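You operate a simulated robot arm through the tools that you are given. There is no shell and no other tool.

You are at the controls of a simulated two-armed robot. One attempt, no reset.

JOB
Scan the loaded slide; if the display says faded put it in the repair box, else in the slide tray.
Fine: feed knob to Feed; one scan, dpi dial as it is; watch the display; then the knob to Free; shut the scanner tray again; leave the scanner on; the repair box stays where it is. Where these are worked on the way, their far stop is far enough and under half their travel is too little: feed knob, scanner tray.

Only the result counts: the job must be done as asked and must still hold three seconds after the hand-in. Knocking over, shifting, dropping, spilling or breaking anything else fails it.

ROBOT AND FRAMES
Two 7-joint arms with two-finger parallel grippers on one trunk that stands fixed in place. Base frame: the origin is at the foot of the trunk, x ahead of it, y to its left, z up. Lengths are in mm, angles in rad, forces in N, time in s.
The left shoulder is at [50, 158, 1133], the right one opposite. With the tool pointing down near the work surface each hand reaches from about 200 to 660 mm from the base axis, measured 20 degrees to its own side. Payload 3.91 kg a hand.
The TCP of each hand is the grasp point between the finger pads, 30 mm short of the fingertips. In the tool frame z runs along the fingers and y along their closing line. The gripper opens to 110 mm. The fingers are 20 mm wide and 10 mm thick; the gripper's body (48 by 112 mm) begins 55 mm behind the TCP.
Orientation is that of the tool frame in the base frame, as [roll, pitch, yaw] about the fixed x, y, z axes, in that order (R = Rz(yaw) Ry(pitch) Rx(roll)). With the fingers straight down and closing along the base's y, the tool's x points along the base's -x, its y along +y and its z along -z.

CONTROLS
- The arms move only by the tool nudge_tool. It takes "left_targets", "right_targets" or both (then of equal length, played together; a hand with none holds still); each is a list that holds one entry, the list of rows, each a list of 6 numbers: the shift along the tool's x, y, z in mm, then the turn, a rotation vector about the tool's x, y, z in rad. In form: [[[x, y, z, wx, wy, wz], ...]]. A call has 1 to 20 rows; each row shifts and turns the commanded pose from where the row before left it, along the tool's axes as they then stand. "left_grip" and "right_grip" are, for a hand that has rows, the gripper command, from -1 (fully open) to 1 (shut), values between in proportion, set as the call begins (left out, the last holds). Each row takes 0.2 s and may step no farther than 50 mm and 0.15 rad from the row before; otherwise, or with a gripper value out of range, the whole call is refused. A pose out of reach is approached as far as the arm can. The call stops where the force on the tool passes 40 N (or 10 N more than at its start, if that is more) or the arm is blocked; 0.2 s more then pass. The fingers move at their own pace (about 153 mm/s each) and stop on an object; they squeeze with about 24 N. The grip force told is the motor's: it shows also when the fingers shut on nothing. Time passes only in rows, and 0.2 s behind the last, so rows that do not move let the fingers close. It gives the time, the measured TCP pose, the force on the tool (base axes), the opening and the grip force at its end, in the units of the frame above (readings bear some noise), with the torque about the TCP (base axes, N m) and any sound that the robot's microphone picked up.
- Cameras (640 x 400 px; columns grow to the right, rows downward): "scene" is now at [107.6, 64, 1279.1]; the picture's right is [0.68, -0.73, 0.00], its down [-0.36, -0.34, -0.87] and it looks along [0.63, 0.59, -0.50] (base axes); focal length 240 px, centre (320, 200). "left" rides on the left gripper at [72, -17, -103] in its tool frame; the picture's right is [0.23, 0.97, 0.00], its down [-0.76, 0.18, -0.62] and it looks along [-0.61, 0.14, 0.78] (tool axes); focal length 222 px, centre (320, 200). "right" rides on the right gripper at [72, 17, -103] in its tool frame; the picture's right is [-0.23, 0.97, 0.00], its down [-0.76, -0.18, -0.62] and it looks along [-0.61, -0.14, 0.78] (tool axes); focal length 222 px, centre (320, 200). There is no depth. A picture from a camera that has moved, and an enlarged one, comes with that camera's place and axes in the base frame and with its lens.
- camera(camera): a new picture of that camera. It takes no simulated time.
- slide_trunk(by): slides the trunk up (or, below 0, down) by that many mm; the arms and the scene camera ride with it, the base frame stays. It gives what a move gives, with no picture.
- turn_head(pan, tilt): turns the head with the scene camera to pan (to the left, within 1.396 rad either way) and tilt (down, from -0.506 to 1.204), counted from straight ahead of the robot. It gives what a move gives.
- enlarge(camera, box): a new picture of the part [left, top, right, bottom] of that camera's present view, enlarged. It takes no simulated time.
- hand_in(): hands the job in; it is judged then, once.

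Places have to be worked out from the pictures, the camera data and where the tool is seen. Open the grippers and draw the arms clear of the work before you hand the job in, unless the task says otherwise.

The tools are called after ">>>" by a JSON object that holds its "name" and its "arguments". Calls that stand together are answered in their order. nudge_tool: Moves the arms, as the interface text tells. Its arguments: {"type":"object","properties":{"left_targets":{"type":"array","items":{"type":"array","items":{"type":"array","items":{"type":"number"}}}},"left_grip":{"type":"number"},"right_targets":{"type":"array","items":{"type":"array","items":{"type":"array","items":{"type":"number"}}}},"right_grip":{"type":"number"}},"required":[]} The other tools are called the same way: slide_trunk (by) slides the trunk up or down; turn_head (pan, tilt) turns the head that bears the scene camera; camera (camera) takes a picture; enlarge (camera, box) takes an enlarged picture of a part of a camera's view; hand_in () hands the job in.

At the start:

```text
time: 0.0
left_tcp_pos: [354.0, 459.2, 1082.9]
left_tool_rot: [-3.14, -0.001, -3.141]
left_wrist_force: [0.6, 0.6, -0.5]
left_wrist_torque: [0.0, 0.0, 0.04]
left_finger_gap: 109.8
left_grip_force: 0.0
right_tcp_pos: [336.5, 55.6, 1135.3]
right_tool_rot: [3.141, 0.001, -3.141]
right_wrist_force: [0.2, 0.0, 0.1]
right_wrist_torque: [-0.01, -0.01, -0.01]
right_finger_gap: 110.1
right_grip_force: 0.0
trunk travel left (down, up): [-375.0, 107.0]
head pan, tilt: [0.754, 0.518]
```

scene: 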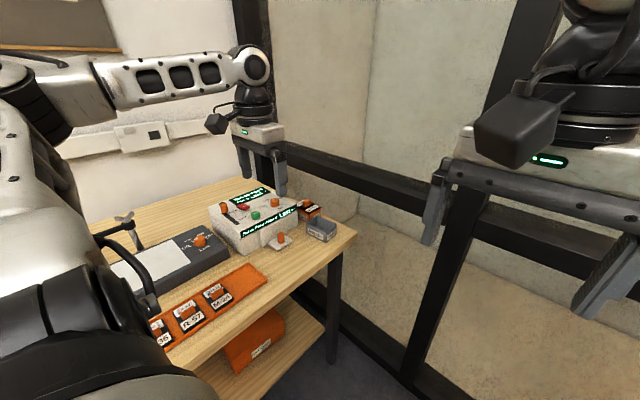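
right: 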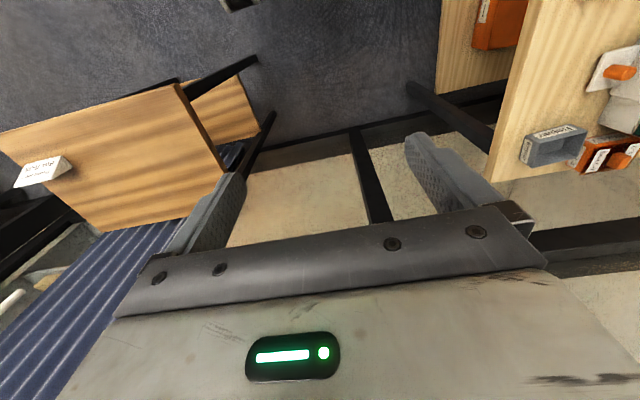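
left: 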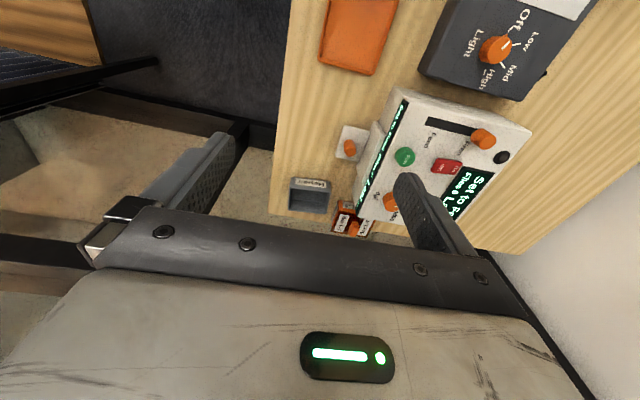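

I start with enlarged views of the work table to read labels and understand the layout.

>>> {"name": "enlarge", "arguments": {"camera": "scene", "box": [180, 170, 360, 282]}}

>>> {"name": "enlarge", "arguments": {"camera": "left", "box": [270, 60, 560, 241]}}

>>> {"name": "enlarge", "arguments": {"camera": "scene", "box": [80, 210, 300, 380]}}

```text
3.56 times, centred on (270, 226) of scene
camera zoom: at [107.6, 64.0, 1279.1], right [0.68, -0.73, 0.0], down [-0.36, -0.34, -0.87], along [0.63, 0.59, -0.5], focal length 852 px, centre (498, 108)
```

zoom: 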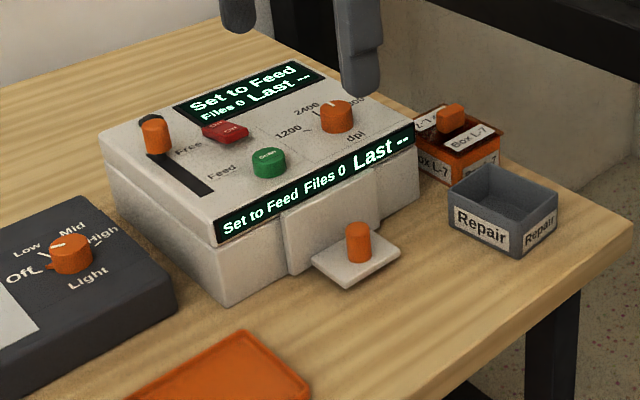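

```text
2.21 times, centred on (415, 150) of left
camera zoom: at [281.1, 440.5, 1185.2], right [-0.23, 0.97, 0.0], down [0.76, 0.18, 0.62], along [0.61, 0.14, -0.78], focal length 490 px, centre (110, 309)
```

zoom: 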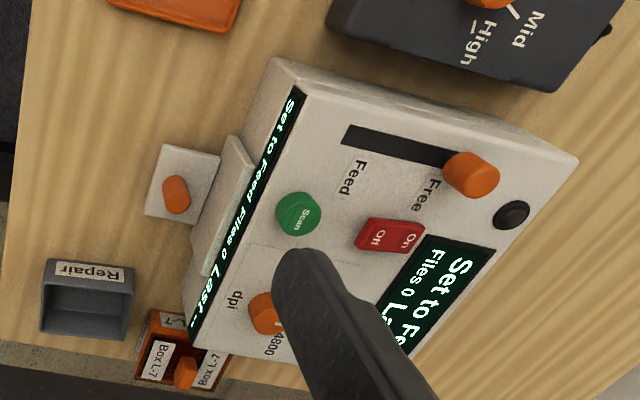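

```text
2.35 times, centred on (190, 295) of scene
camera zoom: at [107.6, 64.0, 1279.1], right [0.68, -0.73, 0.0], down [-0.36, -0.34, -0.87], along [0.63, 0.59, -0.5], focal length 564 px, centre (626, -24)
```

zoom: 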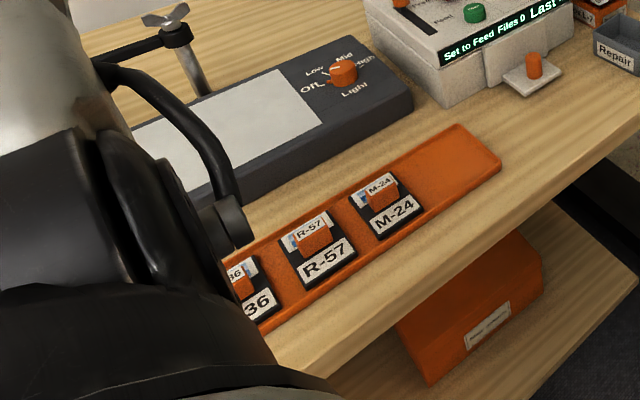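

The scan button triangulates to about (397, 588, 904). I turn the head further left and down to see the entire table.

>>> {"name": "turn_head", "arguments": {"pan": 0.95, "tilt": 0.7}}

>>> {"name": "camera", "arguments": {"camera": "scene"}}

```text
time: 0.7
left_tcp_pos: [354.0, 458.0, 1083.1]
left_tool_rot: [-3.14, -0.001, 3.141]
left_wrist_force: [-0.3, -0.3, 0.2]
left_wrist_torque: [0.0, -0.03, -0.03]
left_finger_gap: 109.7
left_grip_force: 0.0
right_tcp_pos: [336.3, 55.9, 1136.2]
right_tool_rot: [-3.141, -0.001, 3.142]
right_wrist_force: [-0.2, -0.6, 0.3]
right_wrist_torque: [0.02, -0.01, 0.02]
right_finger_gap: 110.2
right_grip_force: 0.1
trunk travel left (down, up): [-375.0, 107.0]
head pan, tilt: [0.949, 0.7]
```

```text
taken
camera scene: at [91.1, 71.0, 1263.1], right [0.81, -0.58, 0.0], down [-0.38, -0.52, -0.77], along [0.45, 0.62, -0.64], focal length 240 px, centre (320, 200)
```

scene: 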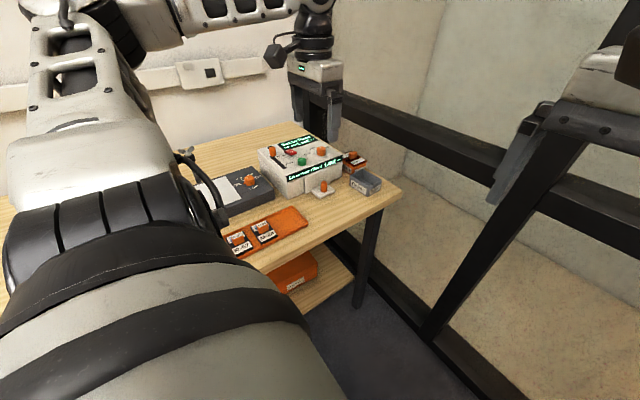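

The left arm hides part of the table. I enlarge the visible portions to identify tray slots and the under-table bin.

>>> {"name": "enlarge", "arguments": {"camera": "scene", "box": [220, 120, 420, 245]}}

>>> {"name": "enlarge", "arguments": {"camera": "scene", "box": [220, 195, 380, 295]}}

>>> {"name": "enlarge", "arguments": {"camera": "left", "box": [240, 0, 640, 250]}}

>>> {"name": "enlarge", "arguments": {"camera": "right", "box": [0, 120, 160, 220]}}

```text
3.20 times, centred on (320, 182) of scene
camera zoom: at [91.1, 71.0, 1263.1], right [0.81, -0.58, 0.0], down [-0.38, -0.52, -0.77], along [0.45, 0.62, -0.64], focal length 767 px, centre (320, 256)
```

zoom: 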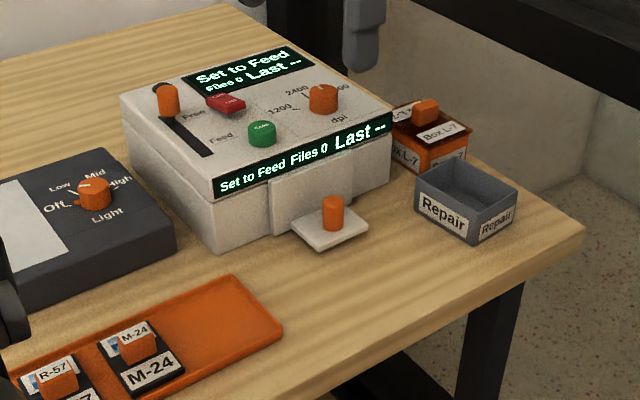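

```text
4.00 times, centred on (300, 245) of scene
camera zoom: at [91.1, 71.0, 1263.1], right [0.81, -0.58, 0.0], down [-0.38, -0.52, -0.77], along [0.45, 0.62, -0.64], focal length 959 px, centre (400, 20)
```

zoom: 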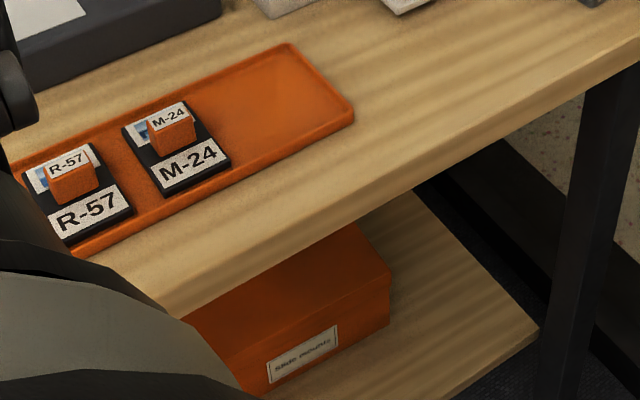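

```text
1.60 times, centred on (440, 125) of left
camera zoom: at [281.1, 440.5, 1185.2], right [-0.23, 0.97, 0.0], down [0.76, 0.18, 0.62], along [0.61, 0.14, -0.78], focal length 355 px, centre (128, 320)
```

zoom: 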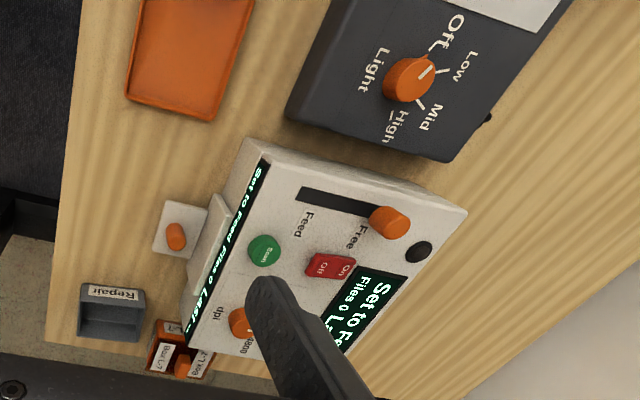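

```text
4.00 times, centred on (80, 170) of right
camera zoom: at [263.6, 73.2, 1237.4], right [0.23, 0.97, 0.0], down [0.76, -0.18, 0.62], along [0.61, -0.14, -0.78], focal length 888 px, centre (1280, 320)
```

zoom: 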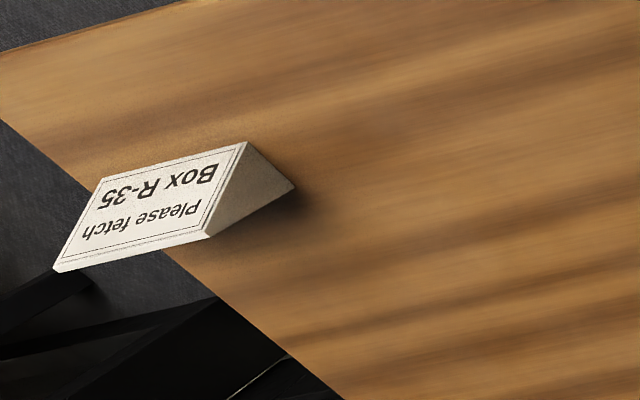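

The display reads "Set to Feed, Files 0, Last --", knob is at the Free end. I move the left hand to about (300, 560, 1060) so its camera looks straight over the scanner for close triangulation.

>>> {"name": "nudge_tool", "arguments": {"left_targets": [[[18, 33, 8, 0, 0, 0], [18, 33, 8, 0, 0, 0], [18, 34, 7, 0, 0, 0], [0, 0, 0, 0, 0, 0]]], "left_grip": -1}}

>>> {"name": "camera", "arguments": {"camera": "left"}}

>>> {"name": "camera", "arguments": {"camera": "scene"}}

```text
time: 1.7
left_tcp_pos: [300.2, 559.4, 1059.8]
left_tool_rot: [3.14, 0.001, -3.141]
left_wrist_force: [-0.1, 1.2, 1.1]
left_wrist_torque: [-0.01, 0.0, 0.01]
left_finger_gap: 109.8
left_grip_force: 0.1
right_tcp_pos: [336.7, 54.9, 1135.3]
right_tool_rot: [3.141, 0.0, 3.142]
right_wrist_force: [0.4, -0.2, -1.4]
right_wrist_torque: [-0.02, -0.02, -0.01]
right_finger_gap: 109.9
right_grip_force: 0.0
trunk travel left (down, up): [-375.0, 107.0]
head pan, tilt: [0.949, 0.7]
```

```text
taken
camera left: at [226.9, 541.2, 1162.6], right [-0.23, 0.97, 0.0], down [0.76, 0.18, 0.62], along [0.61, 0.14, -0.78], focal length 222 px, centre (320, 200)
```

left: 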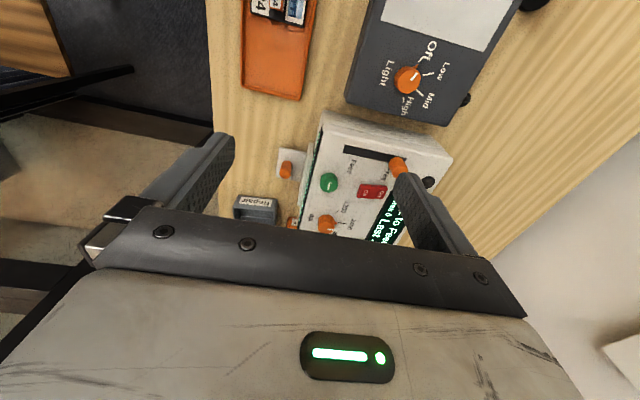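

```text
taken
camera scene: at [90.9, 70.8, 1263.1], right [0.81, -0.58, 0.0], down [-0.38, -0.52, -0.77], along [0.45, 0.62, -0.64], focal length 240 px, centre (320, 200)
```

scene: 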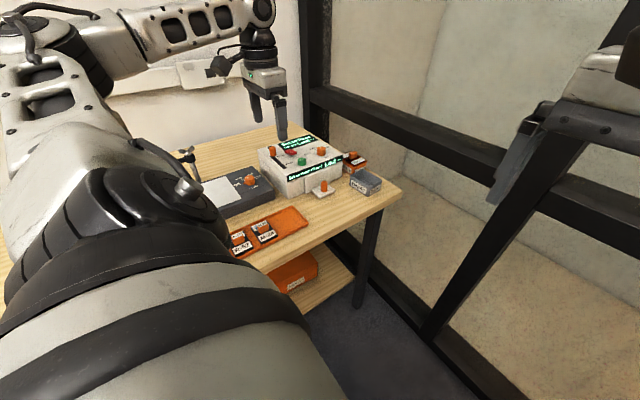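

Good view. I enlarge the scanner region of the left camera for precise pixel readings.

>>> {"name": "enlarge", "arguments": {"camera": "left", "box": [230, 90, 460, 250]}}

>>> {"name": "enlarge", "arguments": {"camera": "scene", "box": [240, 120, 400, 220]}}

```text
2.50 times, centred on (345, 170) of left
camera zoom: at [226.9, 541.2, 1162.6], right [-0.23, 0.97, 0.0], down [0.76, 0.18, 0.62], along [0.61, 0.14, -0.78], focal length 555 px, centre (258, 275)
```

zoom: 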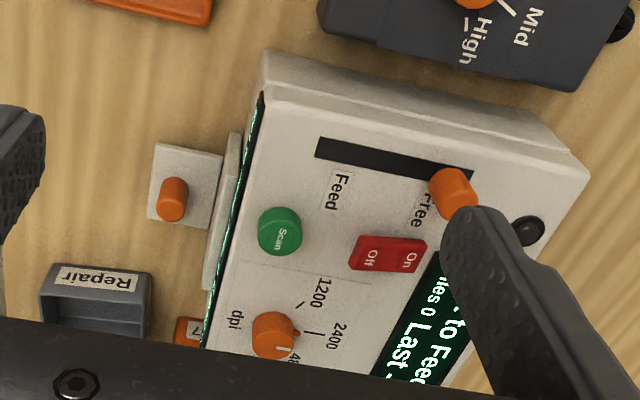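

```text
4.00 times, centred on (320, 170) of scene
camera zoom: at [90.9, 70.8, 1263.1], right [0.81, -0.58, 0.0], down [-0.38, -0.52, -0.77], along [0.45, 0.62, -0.64], focal length 959 px, centre (320, 320)
```

zoom: 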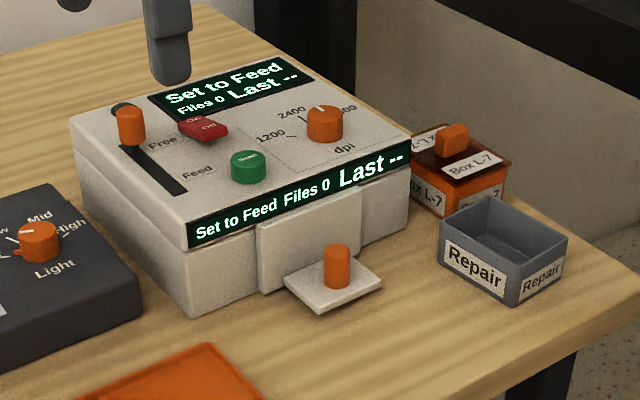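

Coordinates need more precision, so I take tighter enlargements of the knob, the button and the drawer pull from both cameras.

>>> {"name": "enlarge", "arguments": {"camera": "scene", "box": [256, 136, 304, 166]}}

>>> {"name": "enlarge", "arguments": {"camera": "left", "box": [336, 130, 432, 190]}}

>>> {"name": "enlarge", "arguments": {"camera": "scene", "box": [300, 160, 396, 220]}}

>>> {"name": "enlarge", "arguments": {"camera": "left", "box": [226, 136, 354, 216]}}

```text
13.33 times, centred on (280, 151) of scene
camera zoom: at [90.9, 70.8, 1263.1], right [0.81, -0.58, 0.0], down [-0.38, -0.52, -0.77], along [0.45, 0.62, -0.64], focal length 3196 px, centre (853, 853)
```

zoom: 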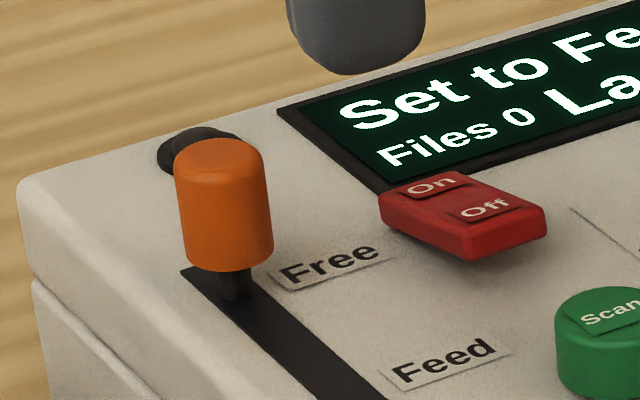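

```text
6.67 times, centred on (384, 160) of left
camera zoom: at [226.9, 541.2, 1162.6], right [-0.23, 0.97, 0.0], down [0.76, 0.18, 0.62], along [0.61, 0.14, -0.78], focal length 1481 px, centre (-107, 467)
```

zoom: 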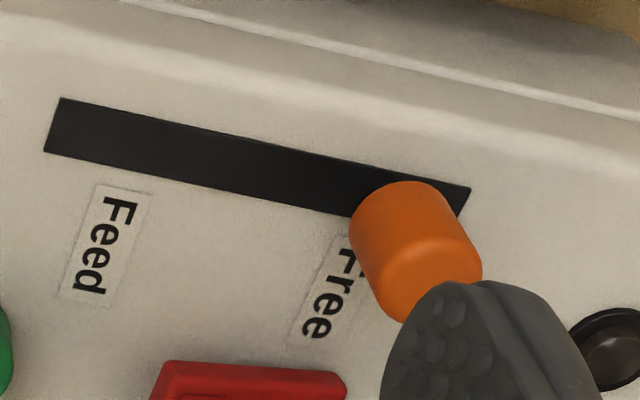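

```text
6.67 times, centred on (348, 190) of scene
camera zoom: at [90.9, 70.8, 1263.1], right [0.81, -0.58, 0.0], down [-0.38, -0.52, -0.77], along [0.45, 0.62, -0.64], focal length 1598 px, centre (133, 267)
```

zoom: 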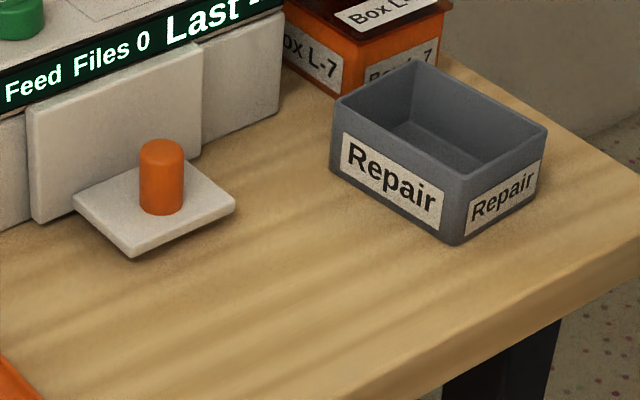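

```text
5.00 times, centred on (290, 176) of left
camera zoom: at [226.9, 541.2, 1162.6], right [-0.23, 0.97, 0.0], down [0.76, 0.18, 0.62], along [0.61, 0.14, -0.78], focal length 1111 px, centre (470, 320)
```

zoom: 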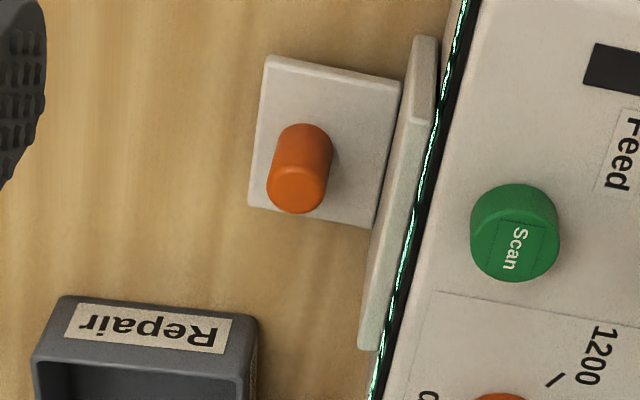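

Triangulation gives: scanner top at z≈886, feed slot along y at x≈347 (knob now y≈678, top ≈921), drawer pull knob at (439, 534, 811–843), repair box centre ≈(556, 482), rim 844, table ≈803. I move the left hand above the feed knob with a half-open gripper.

>>> {"name": "nudge_tool", "arguments": {"left_targets": [[[-12, 30, 0, 0, 0, 0], [-12, 30, 10, 0, 0, 0], [-12, 30, 25, 0, 0, 0], [-11, 28, 35, 0, 0, 0], [0, 0, 0, 0, 0, 0]]], "left_grip": 0.0}}

>>> {"name": "camera", "arguments": {"camera": "left"}}

>>> {"name": "enlarge", "arguments": {"camera": "scene", "box": [232, 90, 360, 170]}}

```text
time: 2.9
left_tcp_pos: [348.0, 676.0, 989.5]
left_tool_rot: [-3.141, 0.0, 3.139]
left_wrist_force: [-0.4, 0.3, -0.2]
left_wrist_torque: [0.0, 0.02, 0.01]
left_finger_gap: 54.9
left_grip_force: 0.0
right_tcp_pos: [336.9, 55.7, 1135.6]
right_tool_rot: [3.141, 0.0, -3.14]
right_wrist_force: [0.3, 1.2, 0.4]
right_wrist_torque: [0.01, 0.01, 0.04]
right_finger_gap: 110.0
right_grip_force: 0.0
trunk travel left (down, up): [-375.0, 107.0]
head pan, tilt: [0.949, 0.7]
```

```text
taken
camera left: at [274.9, 658.2, 1091.6], right [-0.23, 0.97, 0.0], down [0.76, 0.18, 0.62], along [0.61, 0.14, -0.78], focal length 222 px, centre (320, 200)
```

left: 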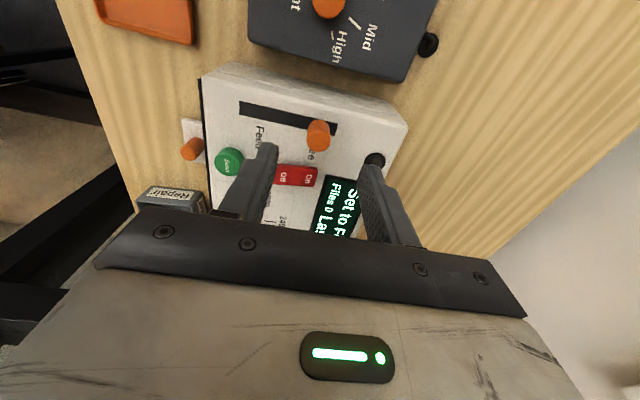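

```text
5.00 times, centred on (296, 130) of scene
camera zoom: at [91.0, 70.9, 1263.1], right [0.81, -0.58, 0.0], down [-0.38, -0.52, -0.77], along [0.45, 0.62, -0.64], focal length 1198 px, centre (440, 550)
```

zoom: 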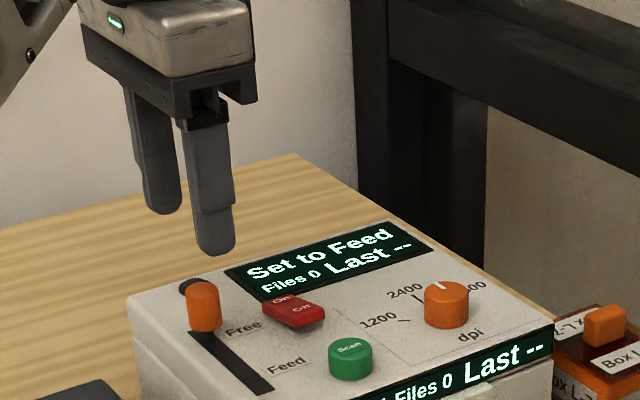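

Reach is fine and the knob appears right on the tool axis (expected (320,134), seen (318,135)). I zoom for a finer check.

>>> {"name": "enlarge", "arguments": {"camera": "left", "box": [220, 80, 412, 200]}}

```text
3.33 times, centred on (316, 140) of left
camera zoom: at [274.9, 658.2, 1091.6], right [-0.23, 0.97, 0.0], down [0.76, 0.18, 0.62], along [0.61, 0.14, -0.78], focal length 740 px, centre (333, 400)
```

zoom: 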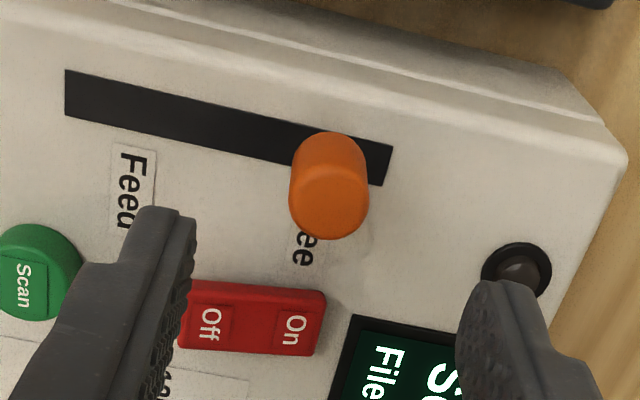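

Aligned within 2 mm. I descend to TCP z≈922 (tips ≈892, 6 mm above the panel), gripper still half open.

>>> {"name": "nudge_tool", "arguments": {"left_targets": [[[-1, 0, 25, 0, 0, 0], [0, 0, 25, 0, 0, 0], [0, 0, 17, 0, 0, 0], [0, 0, 0, 0, 0, 0]]]}}

>>> {"name": "camera", "arguments": {"camera": "left"}}

>>> {"name": "enlarge", "arguments": {"camera": "scene", "box": [240, 110, 336, 170]}}

```text
time: 3.9
left_tcp_pos: [348.7, 676.7, 922.8]
left_tool_rot: [3.141, -0.001, 3.141]
left_wrist_force: [0.2, 0.6, 0.0]
left_wrist_torque: [0.01, 0.01, 0.02]
left_finger_gap: 54.9
left_grip_force: 0.1
right_tcp_pos: [336.3, 55.6, 1136.0]
right_tool_rot: [3.141, 0.001, 3.141]
right_wrist_force: [0.9, -0.3, 0.2]
right_wrist_torque: [-0.02, -0.03, 0.02]
right_finger_gap: 109.9
right_grip_force: 0.2
trunk travel left (down, up): [-375.0, 107.0]
head pan, tilt: [0.949, 0.7]
```

```text
taken
camera left: at [274.8, 658.0, 1024.7], right [-0.23, 0.97, 0.0], down [0.76, 0.18, 0.62], along [0.61, 0.14, -0.78], focal length 222 px, centre (320, 200)
```

left: 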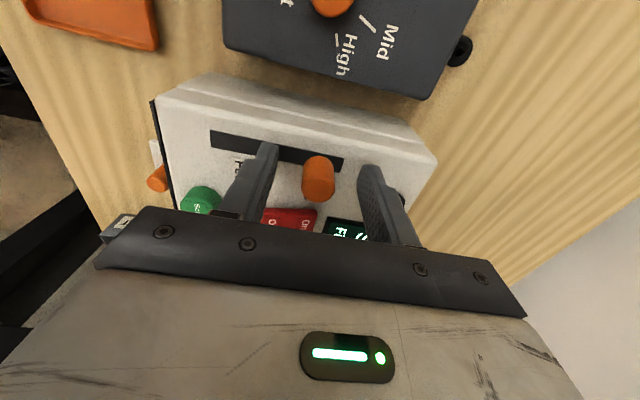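

```text
6.67 times, centred on (288, 140) of scene
camera zoom: at [91.1, 71.0, 1263.1], right [0.81, -0.58, 0.0], down [-0.38, -0.52, -0.77], along [0.45, 0.62, -0.64], focal length 1598 px, centre (533, 600)
```

zoom: 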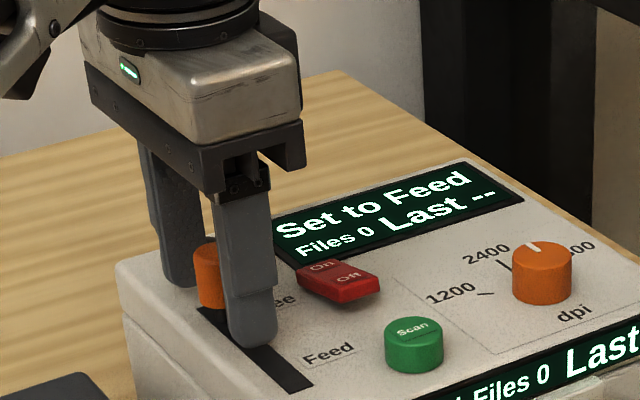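

The knob sits between the fingers with no contact force. I close on it.

>>> {"name": "nudge_tool", "arguments": {"left_targets": [[[0, 0, 0, 0, 0, 0], [0, 0, 0, 0, 0, 0], [0, 0, 0, 0, 0, 0]]], "left_grip": 1}}

```text
time: 4.7
left_tcp_pos: [347.5, 674.7, 922.0]
left_tool_rot: [-3.14, 0.001, -3.14]
left_wrist_force: [-1.5, -3.3, -2.2]
left_wrist_torque: [-0.06, 0.0, -0.03]
left_finger_gap: 18.5
left_grip_force: 45.1
right_tcp_pos: [336.7, 55.8, 1137.1]
right_tool_rot: [3.141, 0.001, -3.14]
right_wrist_force: [-1.1, 0.3, 0.2]
right_wrist_torque: [0.0, -0.01, 0.01]
right_finger_gap: 110.1
right_grip_force: 0.1
trunk travel left (down, up): [-375.0, 107.0]
head pan, tilt: [0.949, 0.7]
```

Gripped at 18.5 mm. I slide the knob toward Feed (−y) in 10 mm steps until the stop.

>>> {"name": "nudge_tool", "arguments": {"left_targets": [[[0, -10, 0, 0, 0, 0], [0, -10, 0, 0, 0, 0], [0, -10, 0, 0, 0, 0], [0, -10, 0, 0, 0, 0], [0, -10, 0, 0, 0, 0]]]}}

>>> {"name": "enlarge", "arguments": {"camera": "scene", "box": [240, 120, 368, 200]}}

```text
time: 5.9
left_tcp_pos: [347.9, 625.0, 922.9]
left_tool_rot: [-3.141, 0.0, -3.14]
left_wrist_force: [-3.9, -1.1, -3.0]
left_wrist_torque: [0.09, 0.29, -0.05]
left_finger_gap: 19.0
left_grip_force: 44.7
right_tcp_pos: [336.4, 55.7, 1136.4]
right_tool_rot: [-3.141, 0.0, -3.141]
right_wrist_force: [-1.0, -0.1, 0.2]
right_wrist_torque: [0.01, -0.01, 0.01]
right_finger_gap: 110.0
right_grip_force: 0.0
trunk travel left (down, up): [-375.0, 107.0]
head pan, tilt: [0.949, 0.7]
```

```text
5.00 times, centred on (304, 160) of scene
camera zoom: at [90.9, 71.2, 1263.1], right [0.81, -0.58, 0.0], down [-0.38, -0.52, -0.76], along [0.45, 0.62, -0.64], focal length 1198 px, centre (400, 400)
```

zoom: 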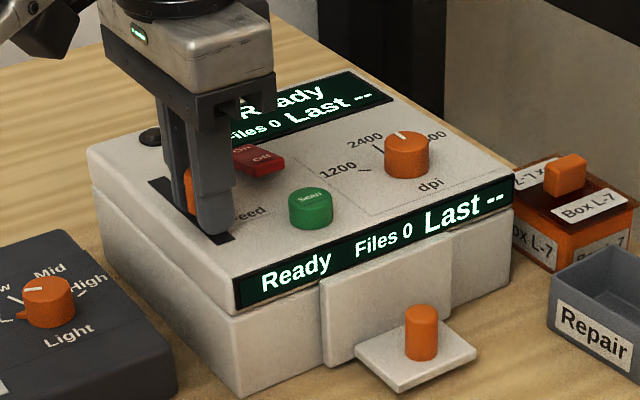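

The display now says "Ready". I continue gently to reach the far stop.

>>> {"name": "nudge_tool", "arguments": {"left_targets": [[[0, -4, 0, 0, 0, 0], [0, -4, 0, 0, 0, 0], [0, -4, 0, 0, 0, 0], [0, -3, 0, 0, 0, 0]]]}}

>>> {"name": "enlarge", "arguments": {"camera": "scene", "box": [240, 120, 368, 200]}}

```text
time: 6.9
left_tcp_pos: [348.6, 616.3, 922.7]
left_tool_rot: [3.135, 0.001, -3.134]
left_wrist_force: [3.7, 35.5, 1.1]
left_wrist_torque: [-0.25, 0.53, 0.05]
left_finger_gap: 18.5
left_grip_force: 45.1
right_tcp_pos: [337.7, 57.7, 1135.4]
right_tool_rot: [-3.138, 0.001, 3.141]
right_wrist_force: [-0.3, 1.6, -0.4]
right_wrist_torque: [-0.01, -0.01, 0.02]
right_finger_gap: 110.1
right_grip_force: 0.0
trunk travel left (down, up): [-375.0, 107.0]
head pan, tilt: [0.949, 0.7]
```

```text
5.00 times, centred on (304, 160) of scene
camera zoom: at [91.3, 74.4, 1262.9], right [0.81, -0.58, 0.0], down [-0.38, -0.53, -0.76], along [0.45, 0.62, -0.65], focal length 1198 px, centre (400, 400)
```

zoom: 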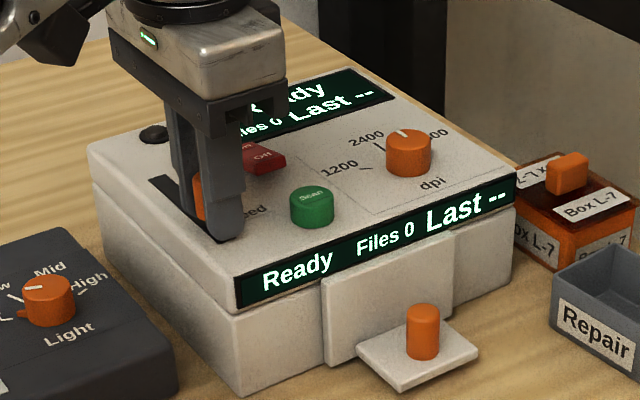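

The knob hit its far stop (35 N at y≈616). I relax the push, open the fingers, then lift clear.

>>> {"name": "nudge_tool", "arguments": {"left_targets": [[[0, 4, 0, 0, 0, 0], [0, 0, 0, 0, 0, 0]]]}}

>>> {"name": "nudge_tool", "arguments": {"left_targets": [[[0, 0, 0, 0, 0, 0], [0, 0, 0, 0, 0, 0], [0, 0, -20, 0, 0, 0], [0, 0, -40, 0, 0, 0], [0, 0, 0, 0, 0, 0]]], "left_grip": 0.0}}

>>> {"name": "camera", "arguments": {"camera": "left"}}

>>> {"name": "enlarge", "arguments": {"camera": "scene", "box": [240, 120, 368, 200]}}

```text
time: 7.5
left_tcp_pos: [348.2, 617.6, 923.2]
left_tool_rot: [3.138, 0.003, -3.141]
left_wrist_force: [-0.8, 25.2, 3.6]
left_wrist_torque: [0.22, -0.66, 0.06]
left_finger_gap: 18.6
left_grip_force: 44.6
right_tcp_pos: [335.8, 57.4, 1136.1]
right_tool_rot: [-3.14, -0.001, 3.14]
right_wrist_force: [-0.4, -0.8, 0.4]
right_wrist_torque: [-0.01, 0.0, -0.01]
right_finger_gap: 110.0
right_grip_force: 0.1
trunk travel left (down, up): [-375.0, 107.0]
head pan, tilt: [0.949, 0.7]
```

```text
time: 8.7
left_tcp_pos: [347.9, 614.1, 982.9]
left_tool_rot: [3.141, 0.0, 3.141]
left_wrist_force: [-0.1, -0.4, -0.5]
left_wrist_torque: [0.03, 0.06, 0.0]
left_finger_gap: 54.7
left_grip_force: 0.0
right_tcp_pos: [336.7, 55.7, 1135.8]
right_tool_rot: [-3.141, 0.0, -3.141]
right_wrist_force: [-0.7, -0.2, -0.1]
right_wrist_torque: [-0.04, 0.0, -0.01]
right_finger_gap: 109.8
right_grip_force: 0.2
trunk travel left (down, up): [-375.0, 107.0]
head pan, tilt: [0.949, 0.7]
```

```text
taken
camera left: at [275.0, 597.4, 1085.3], right [-0.23, 0.97, 0.0], down [0.76, 0.18, 0.62], along [0.61, 0.14, -0.78], focal length 222 px, centre (320, 200)
```

left: 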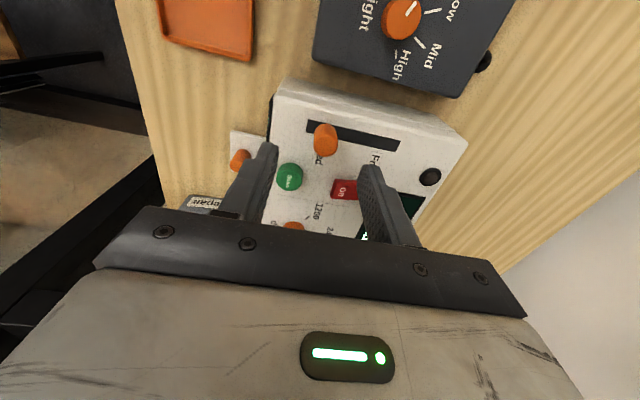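

```text
5.00 times, centred on (304, 160) of scene
camera zoom: at [91.1, 71.1, 1263.0], right [0.81, -0.58, 0.0], down [-0.38, -0.52, -0.76], along [0.45, 0.62, -0.64], focal length 1198 px, centre (400, 400)
```

zoom: 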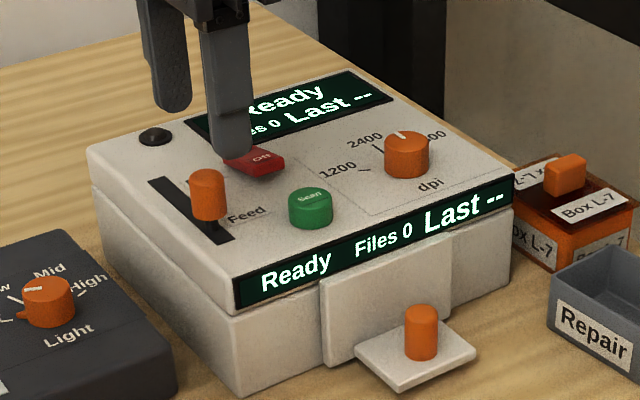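

The knob stays at Feed and display shows Ready. Now I measure the Scan button in the left camera.

>>> {"name": "enlarge", "arguments": {"camera": "left", "box": [240, 120, 368, 200]}}

```text
5.00 times, centred on (304, 160) of left
camera zoom: at [275.0, 597.4, 1085.3], right [-0.23, 0.97, 0.0], down [0.76, 0.18, 0.62], along [0.61, 0.14, -0.78], focal length 1111 px, centre (400, 400)
```

zoom: 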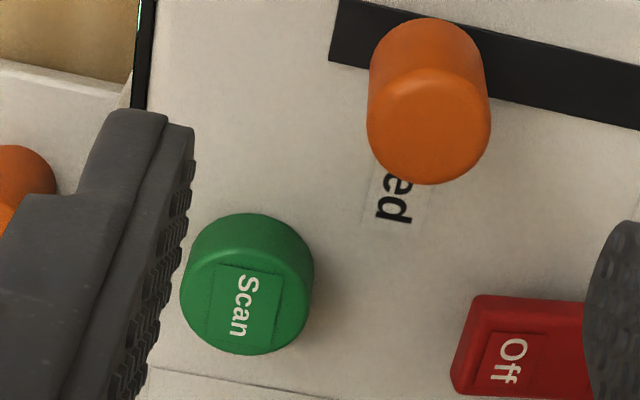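

Button top is at about (402, 596, ~898). I close the fingers and move above it, stopping with tips ~20 mm above.

>>> {"name": "nudge_tool", "arguments": {"left_targets": [[[0, 0, 0, 0, 0, 0], [-27, -9, 0, 0, 0, 0], [-27, -9, 0, 0, 0, 0], [0, 0, 20, 0, 0, 0], [0, 0, 13, 0, 0, 0], [0, 0, 0, 0, 0, 0]]], "left_grip": 1}}

>>> {"name": "enlarge", "arguments": {"camera": "left", "box": [240, 110, 400, 210]}}

>>> {"name": "enlarge", "arguments": {"camera": "scene", "box": [256, 120, 352, 180]}}

```text
time: 10.1
left_tcp_pos: [402.0, 596.5, 950.1]
left_tool_rot: [3.142, 0.0, 3.141]
left_wrist_force: [-0.2, 0.1, -0.4]
left_wrist_torque: [-0.01, -0.01, 0.0]
left_finger_gap: 0.1
left_grip_force: 24.1
right_tcp_pos: [335.8, 56.0, 1136.2]
right_tool_rot: [3.141, -0.002, -3.141]
right_wrist_force: [-0.1, -0.8, 0.2]
right_wrist_torque: [-0.01, 0.0, 0.03]
right_finger_gap: 110.0
right_grip_force: 0.1
trunk travel left (down, up): [-375.0, 107.0]
head pan, tilt: [0.949, 0.7]
```

```text
4.00 times, centred on (320, 160) of left
camera zoom: at [329.0, 579.3, 1051.6], right [-0.23, 0.97, 0.0], down [0.76, 0.18, 0.62], along [0.61, 0.14, -0.78], focal length 888 px, centre (320, 360)
```

zoom: 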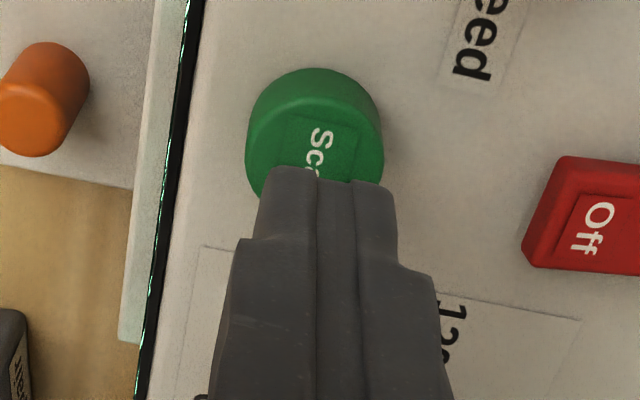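

```text
6.67 times, centred on (304, 150) of scene
camera zoom: at [91.1, 71.0, 1263.1], right [0.81, -0.58, 0.0], down [-0.38, -0.52, -0.76], along [0.45, 0.62, -0.64], focal length 1598 px, centre (427, 533)
```

zoom: 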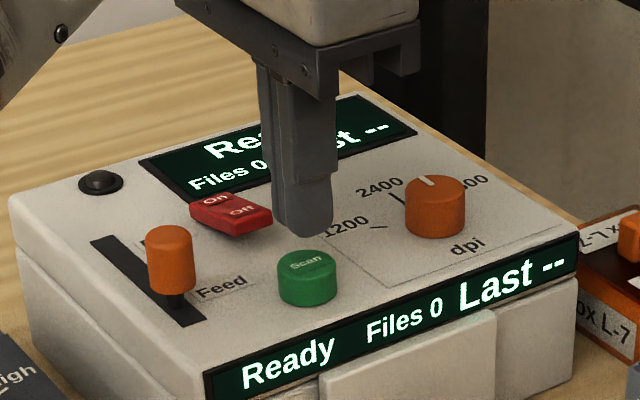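

Aligned over the button within ~1 mm. I descend slowly towards contact.

>>> {"name": "nudge_tool", "arguments": {"left_targets": [[[0, 0, 16, 0, 0, 0], [0, 0, 2, 0, 0, 0], [0, 0, 2, 0, 0, 0], [0, 0, 2, 0, 0, 0]]]}}

```text
time: 11.1
left_tcp_pos: [403.6, 598.8, 928.2]
left_tool_rot: [-3.141, 0.0, -3.141]
left_wrist_force: [0.3, -1.4, 3.2]
left_wrist_torque: [-0.06, 0.01, 0.01]
left_finger_gap: 0.2
left_grip_force: 24.0
right_tcp_pos: [335.8, 55.9, 1136.1]
right_tool_rot: [3.14, 0.0, -3.141]
right_wrist_force: [0.0, 0.1, 0.5]
right_wrist_torque: [0.01, -0.02, 0.02]
right_finger_gap: 110.1
right_grip_force: 0.0
trunk travel left (down, up): [-375.0, 107.0]
head pan, tilt: [0.949, 0.7]
heard: click
```

A click was heard at light contact. I check the display before doing anything more.

>>> {"name": "enlarge", "arguments": {"camera": "scene", "box": [240, 120, 368, 200]}}

```text
5.00 times, centred on (304, 160) of scene
camera zoom: at [90.9, 70.7, 1263.1], right [0.81, -0.58, 0.0], down [-0.38, -0.52, -0.77], along [0.45, 0.62, -0.64], focal length 1198 px, centre (400, 400)
```

zoom: 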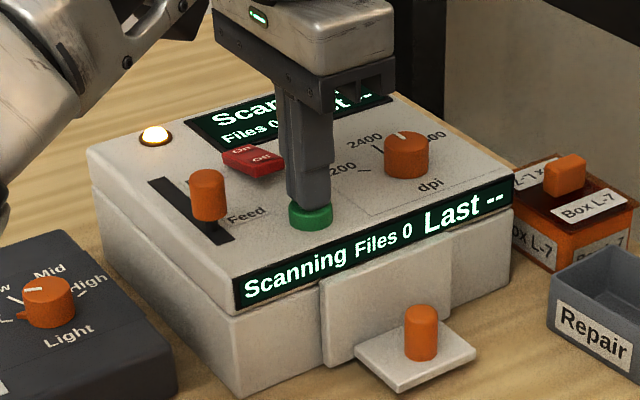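

The scanner reads "Scanning" and its lamp is lit: the one press registered. I lift straight off the button and watch the display.

>>> {"name": "nudge_tool", "arguments": {"left_targets": [[[0, 0, -25, 0, 0, 0], [0, 0, -35, 0, 0, 0], [0, 0, 0, 0, 0, 0]]]}}

>>> {"name": "enlarge", "arguments": {"camera": "scene", "box": [240, 120, 368, 200]}}

```text
time: 11.9
left_tcp_pos: [401.8, 597.5, 988.3]
left_tool_rot: [-3.141, -0.001, 3.141]
left_wrist_force: [0.9, 0.6, -0.4]
left_wrist_torque: [0.03, 0.02, 0.0]
left_finger_gap: 0.0
left_grip_force: 23.6
right_tcp_pos: [337.5, 55.6, 1136.2]
right_tool_rot: [3.14, 0.0, -3.14]
right_wrist_force: [-0.8, 0.1, -0.1]
right_wrist_torque: [0.0, 0.02, -0.02]
right_finger_gap: 109.9
right_grip_force: 0.0
trunk travel left (down, up): [-375.0, 107.0]
head pan, tilt: [0.949, 0.7]
```

```text
5.00 times, centred on (304, 160) of scene
camera zoom: at [91.2, 71.1, 1263.0], right [0.81, -0.58, 0.0], down [-0.38, -0.52, -0.76], along [0.45, 0.62, -0.64], focal length 1198 px, centre (400, 400)
```

zoom: 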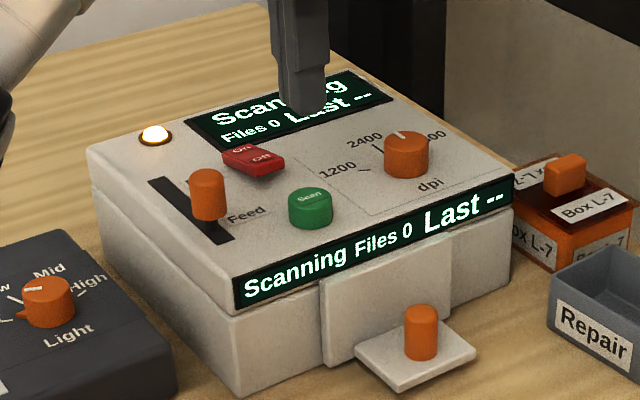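

Still scanning. I move back above the feed knob (not touching) with the gripper half open while watching the display.

>>> {"name": "nudge_tool", "arguments": {"left_targets": [[[27, 10, 0, 0, 0, 0], [27, 9, 5, 0, 0, 0], [0, 0, 0, 0, 0, 0]]], "left_grip": 0.0}}

>>> {"name": "enlarge", "arguments": {"camera": "scene", "box": [240, 120, 368, 200]}}

```text
time: 12.7
left_tcp_pos: [348.9, 616.6, 983.3]
left_tool_rot: [-3.141, 0.001, 3.141]
left_wrist_force: [-0.1, 0.2, -0.5]
left_wrist_torque: [0.0, 0.0, -0.03]
left_finger_gap: 55.0
left_grip_force: 0.2
right_tcp_pos: [336.6, 55.4, 1136.2]
right_tool_rot: [-3.141, 0.001, 3.141]
right_wrist_force: [0.0, -0.3, 0.3]
right_wrist_torque: [-0.01, -0.03, 0.03]
right_finger_gap: 110.0
right_grip_force: 0.1
trunk travel left (down, up): [-375.0, 107.0]
head pan, tilt: [0.949, 0.7]
```

```text
5.00 times, centred on (304, 160) of scene
camera zoom: at [91.1, 71.1, 1263.1], right [0.81, -0.58, 0.0], down [-0.38, -0.52, -0.76], along [0.45, 0.62, -0.64], focal length 1198 px, centre (400, 400)
```

zoom: 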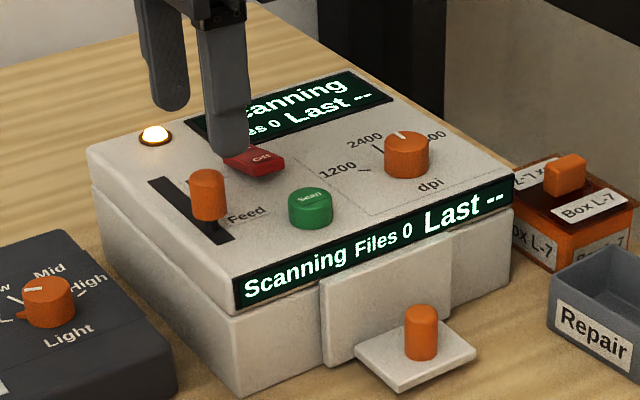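

Still scanning; I wait about a second more.

>>> {"name": "nudge_tool", "arguments": {"left_targets": [[[0, 0, 0, 0, 0, 0], [0, 0, 0, 0, 0, 0], [0, 0, 0, 0, 0, 0], [0, 0, 0, 0, 0, 0]]]}}

>>> {"name": "enlarge", "arguments": {"camera": "scene", "box": [240, 120, 368, 200]}}

```text
time: 13.7
left_tcp_pos: [348.7, 618.2, 983.2]
left_tool_rot: [-3.141, 0.0, 3.141]
left_wrist_force: [0.3, 0.5, -0.3]
left_wrist_torque: [0.01, 0.01, 0.01]
left_finger_gap: 55.0
left_grip_force: 0.1
right_tcp_pos: [336.6, 54.8, 1135.2]
right_tool_rot: [-3.141, -0.001, 3.141]
right_wrist_force: [-0.1, -0.2, 0.5]
right_wrist_torque: [0.01, -0.04, 0.01]
right_finger_gap: 110.0
right_grip_force: 0.0
trunk travel left (down, up): [-375.0, 107.0]
head pan, tilt: [0.949, 0.7]
```

```text
5.00 times, centred on (304, 160) of scene
camera zoom: at [91.1, 71.0, 1263.1], right [0.81, -0.58, 0.0], down [-0.38, -0.52, -0.76], along [0.45, 0.62, -0.64], focal length 1198 px, centre (400, 400)
```

zoom: 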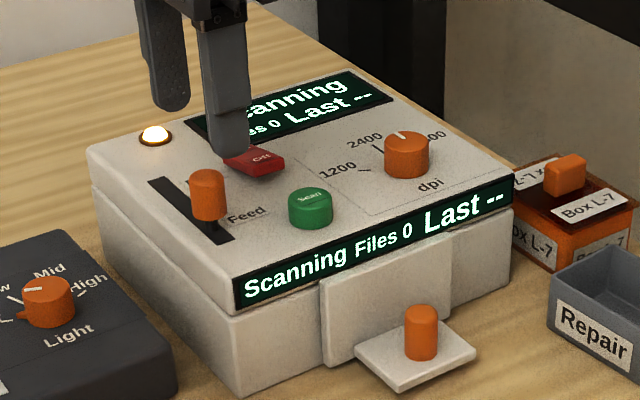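

Still scanning, so I keep waiting and polling the display.

>>> {"name": "nudge_tool", "arguments": {"left_targets": [[[0, 0, 0, 0, 0, 0], [0, 0, 0, 0, 0, 0], [0, 0, 0, 0, 0, 0], [0, 0, 0, 0, 0, 0], [0, 0, 0, 0, 0, 0]]]}}

>>> {"name": "enlarge", "arguments": {"camera": "scene", "box": [240, 120, 368, 200]}}

```text
time: 14.9
left_tcp_pos: [348.8, 616.6, 982.8]
left_tool_rot: [-3.139, 0.001, 3.141]
left_wrist_force: [-0.8, 0.0, 0.1]
left_wrist_torque: [0.01, 0.0, 0.01]
left_finger_gap: 55.2
left_grip_force: 0.0
right_tcp_pos: [336.6, 54.2, 1136.2]
right_tool_rot: [-3.141, -0.001, -3.14]
right_wrist_force: [-0.8, 0.4, 0.3]
right_wrist_torque: [0.0, 0.0, -0.02]
right_finger_gap: 110.1
right_grip_force: 0.1
trunk travel left (down, up): [-375.0, 107.0]
head pan, tilt: [0.949, 0.7]
```

```text
5.00 times, centred on (304, 160) of scene
camera zoom: at [91.1, 71.0, 1263.1], right [0.81, -0.58, 0.0], down [-0.38, -0.52, -0.76], along [0.45, 0.62, -0.64], focal length 1198 px, centre (400, 400)
```

zoom: 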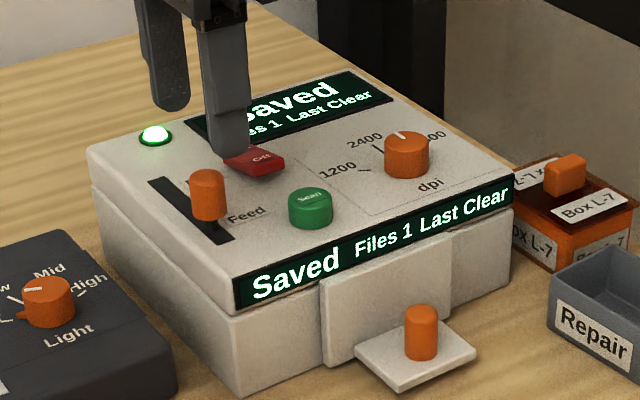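

Display: "Saved, Files 1, Last Clear" – not faded, so the slide goes in the slide tray. I descend on the feed knob, grip it, and slide it back to Free.

>>> {"name": "nudge_tool", "arguments": {"left_targets": [[[0, 0, 25, 0, 0, 0], [0, 0, 25, 0, 0, 0], [0, 0, 11, 0, 0, 0], [0, 0, 0, 0, 0, 0]]]}}

>>> {"name": "nudge_tool", "arguments": {"left_targets": [[[0, 0, 0, 0, 0, 0], [0, 0, 0, 0, 0, 0], [0, 0, 0, 0, 0, 0]]], "left_grip": 1}}

```text
time: 15.9
left_tcp_pos: [347.4, 616.2, 922.3]
left_tool_rot: [3.14, 0.002, -3.141]
left_wrist_force: [0.3, 0.8, 0.6]
left_wrist_torque: [0.01, 0.02, 0.04]
left_finger_gap: 54.9
left_grip_force: 0.2
right_tcp_pos: [336.9, 56.2, 1135.8]
right_tool_rot: [-3.141, -0.001, 3.141]
right_wrist_force: [0.2, 0.8, 0.4]
right_wrist_torque: [0.02, -0.03, 0.04]
right_finger_gap: 109.8
right_grip_force: 0.1
trunk travel left (down, up): [-375.0, 107.0]
head pan, tilt: [0.949, 0.7]
```

```text
time: 16.7
left_tcp_pos: [347.0, 618.5, 920.7]
left_tool_rot: [3.14, 0.002, -3.14]
left_wrist_force: [2.8, 19.1, 1.7]
left_wrist_torque: [0.18, 0.0, 0.07]
left_finger_gap: 18.5
left_grip_force: 45.1
right_tcp_pos: [337.3, 56.7, 1135.7]
right_tool_rot: [-3.14, -0.001, -3.141]
right_wrist_force: [0.2, -0.2, -0.3]
right_wrist_torque: [-0.01, -0.02, 0.0]
right_finger_gap: 110.0
right_grip_force: 0.1
trunk travel left (down, up): [-375.0, 107.0]
head pan, tilt: [0.949, 0.7]
```

The knob is gripped; I slide it +y about 57 mm, then gently to the far stop at Free.

>>> {"name": "nudge_tool", "arguments": {"left_targets": [[[0, 10, 0, 0, 0, 0], [0, 10, 0, 0, 0, 0], [0, 10, 0, 0, 0, 0], [0, 10, 0, 0, 0, 0], [0, 10, 0, 0, 0, 0], [0, 5, 0, 0, 0, 0], [0, 4, 0, 0, 0, 0], [0, 3, 0, 0, 0, 0]]]}}

>>> {"name": "enlarge", "arguments": {"camera": "scene", "box": [240, 120, 368, 200]}}

```text
time: 18.5
left_tcp_pos: [348.3, 676.9, 921.5]
left_tool_rot: [-3.137, -0.004, 3.141]
left_wrist_force: [-13.8, -16.5, -8.7]
left_wrist_torque: [-0.1, -0.31, 0.01]
left_finger_gap: 18.8
left_grip_force: 44.7
right_tcp_pos: [335.5, 55.5, 1135.5]
right_tool_rot: [3.14, 0.0, 3.141]
right_wrist_force: [0.4, -0.1, -0.2]
right_wrist_torque: [-0.03, 0.01, 0.01]
right_finger_gap: 110.0
right_grip_force: 0.1
trunk travel left (down, up): [-375.0, 107.0]
head pan, tilt: [0.949, 0.7]
```

```text
5.00 times, centred on (304, 160) of scene
camera zoom: at [90.2, 70.4, 1263.1], right [0.81, -0.58, 0.0], down [-0.37, -0.52, -0.77], along [0.45, 0.62, -0.64], focal length 1198 px, centre (400, 400)
```

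zoom: 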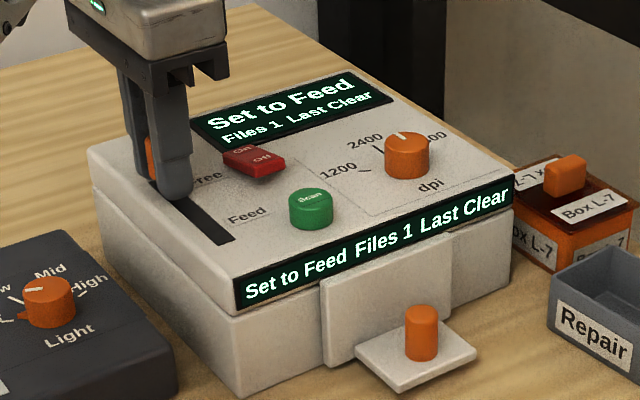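

The knob is back at its Free stop (y≈677) and the display shows "Set to Feed, Files 1, Last Clear". I relax, open and lift.

>>> {"name": "nudge_tool", "arguments": {"left_targets": [[[0, -1.5, 0, 0, 0, 0], [0, 0, 0, 0, 0, 0]]]}}

>>> {"name": "nudge_tool", "arguments": {"left_targets": [[[0, 0, 0, 0, 0, 0], [0, 0, 0, 0, 0, 0], [0, 0, -20, 0, 0, 0], [0, 0, -50, 0, 0, 0], [0, 0, -50, 0, 0, 0], [0, 0, 0, 0, 0, 0]]], "left_grip": 0.0}}

>>> {"name": "enlarge", "arguments": {"camera": "scene", "box": [240, 120, 368, 200]}}

```text
time: 19.1
left_tcp_pos: [348.4, 675.8, 921.2]
left_tool_rot: [-3.139, -0.003, -3.14]
left_wrist_force: [-13.7, -14.4, -11.3]
left_wrist_torque: [-0.09, 0.31, -0.06]
left_finger_gap: 18.5
left_grip_force: 44.9
right_tcp_pos: [336.5, 56.2, 1135.6]
right_tool_rot: [-3.141, -0.001, -3.14]
right_wrist_force: [-0.1, 0.1, 0.6]
right_wrist_torque: [-0.01, 0.03, -0.04]
right_finger_gap: 110.3
right_grip_force: 0.0
trunk travel left (down, up): [-375.0, 107.0]
head pan, tilt: [0.949, 0.7]
```

```text
time: 20.5
left_tcp_pos: [348.8, 676.9, 1042.0]
left_tool_rot: [-3.141, 0.0, 3.141]
left_wrist_force: [0.3, 0.1, 0.4]
left_wrist_torque: [0.02, 0.03, 0.02]
left_finger_gap: 55.0
left_grip_force: 0.0
right_tcp_pos: [336.5, 55.7, 1136.3]
right_tool_rot: [3.142, -0.001, 3.141]
right_wrist_force: [0.0, -0.5, -0.1]
right_wrist_torque: [-0.02, -0.01, 0.0]
right_finger_gap: 110.2
right_grip_force: 0.0
trunk travel left (down, up): [-375.0, 107.0]
head pan, tilt: [0.949, 0.7]
```

```text
5.00 times, centred on (304, 160) of scene
camera zoom: at [91.2, 71.2, 1263.0], right [0.81, -0.58, 0.0], down [-0.38, -0.52, -0.76], along [0.45, 0.62, -0.64], focal length 1198 px, centre (400, 400)
```

zoom: 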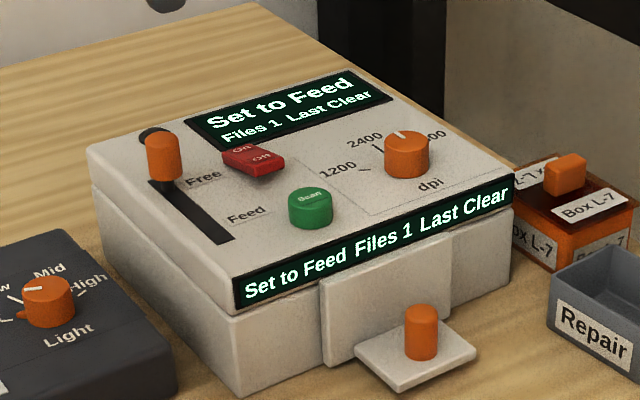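

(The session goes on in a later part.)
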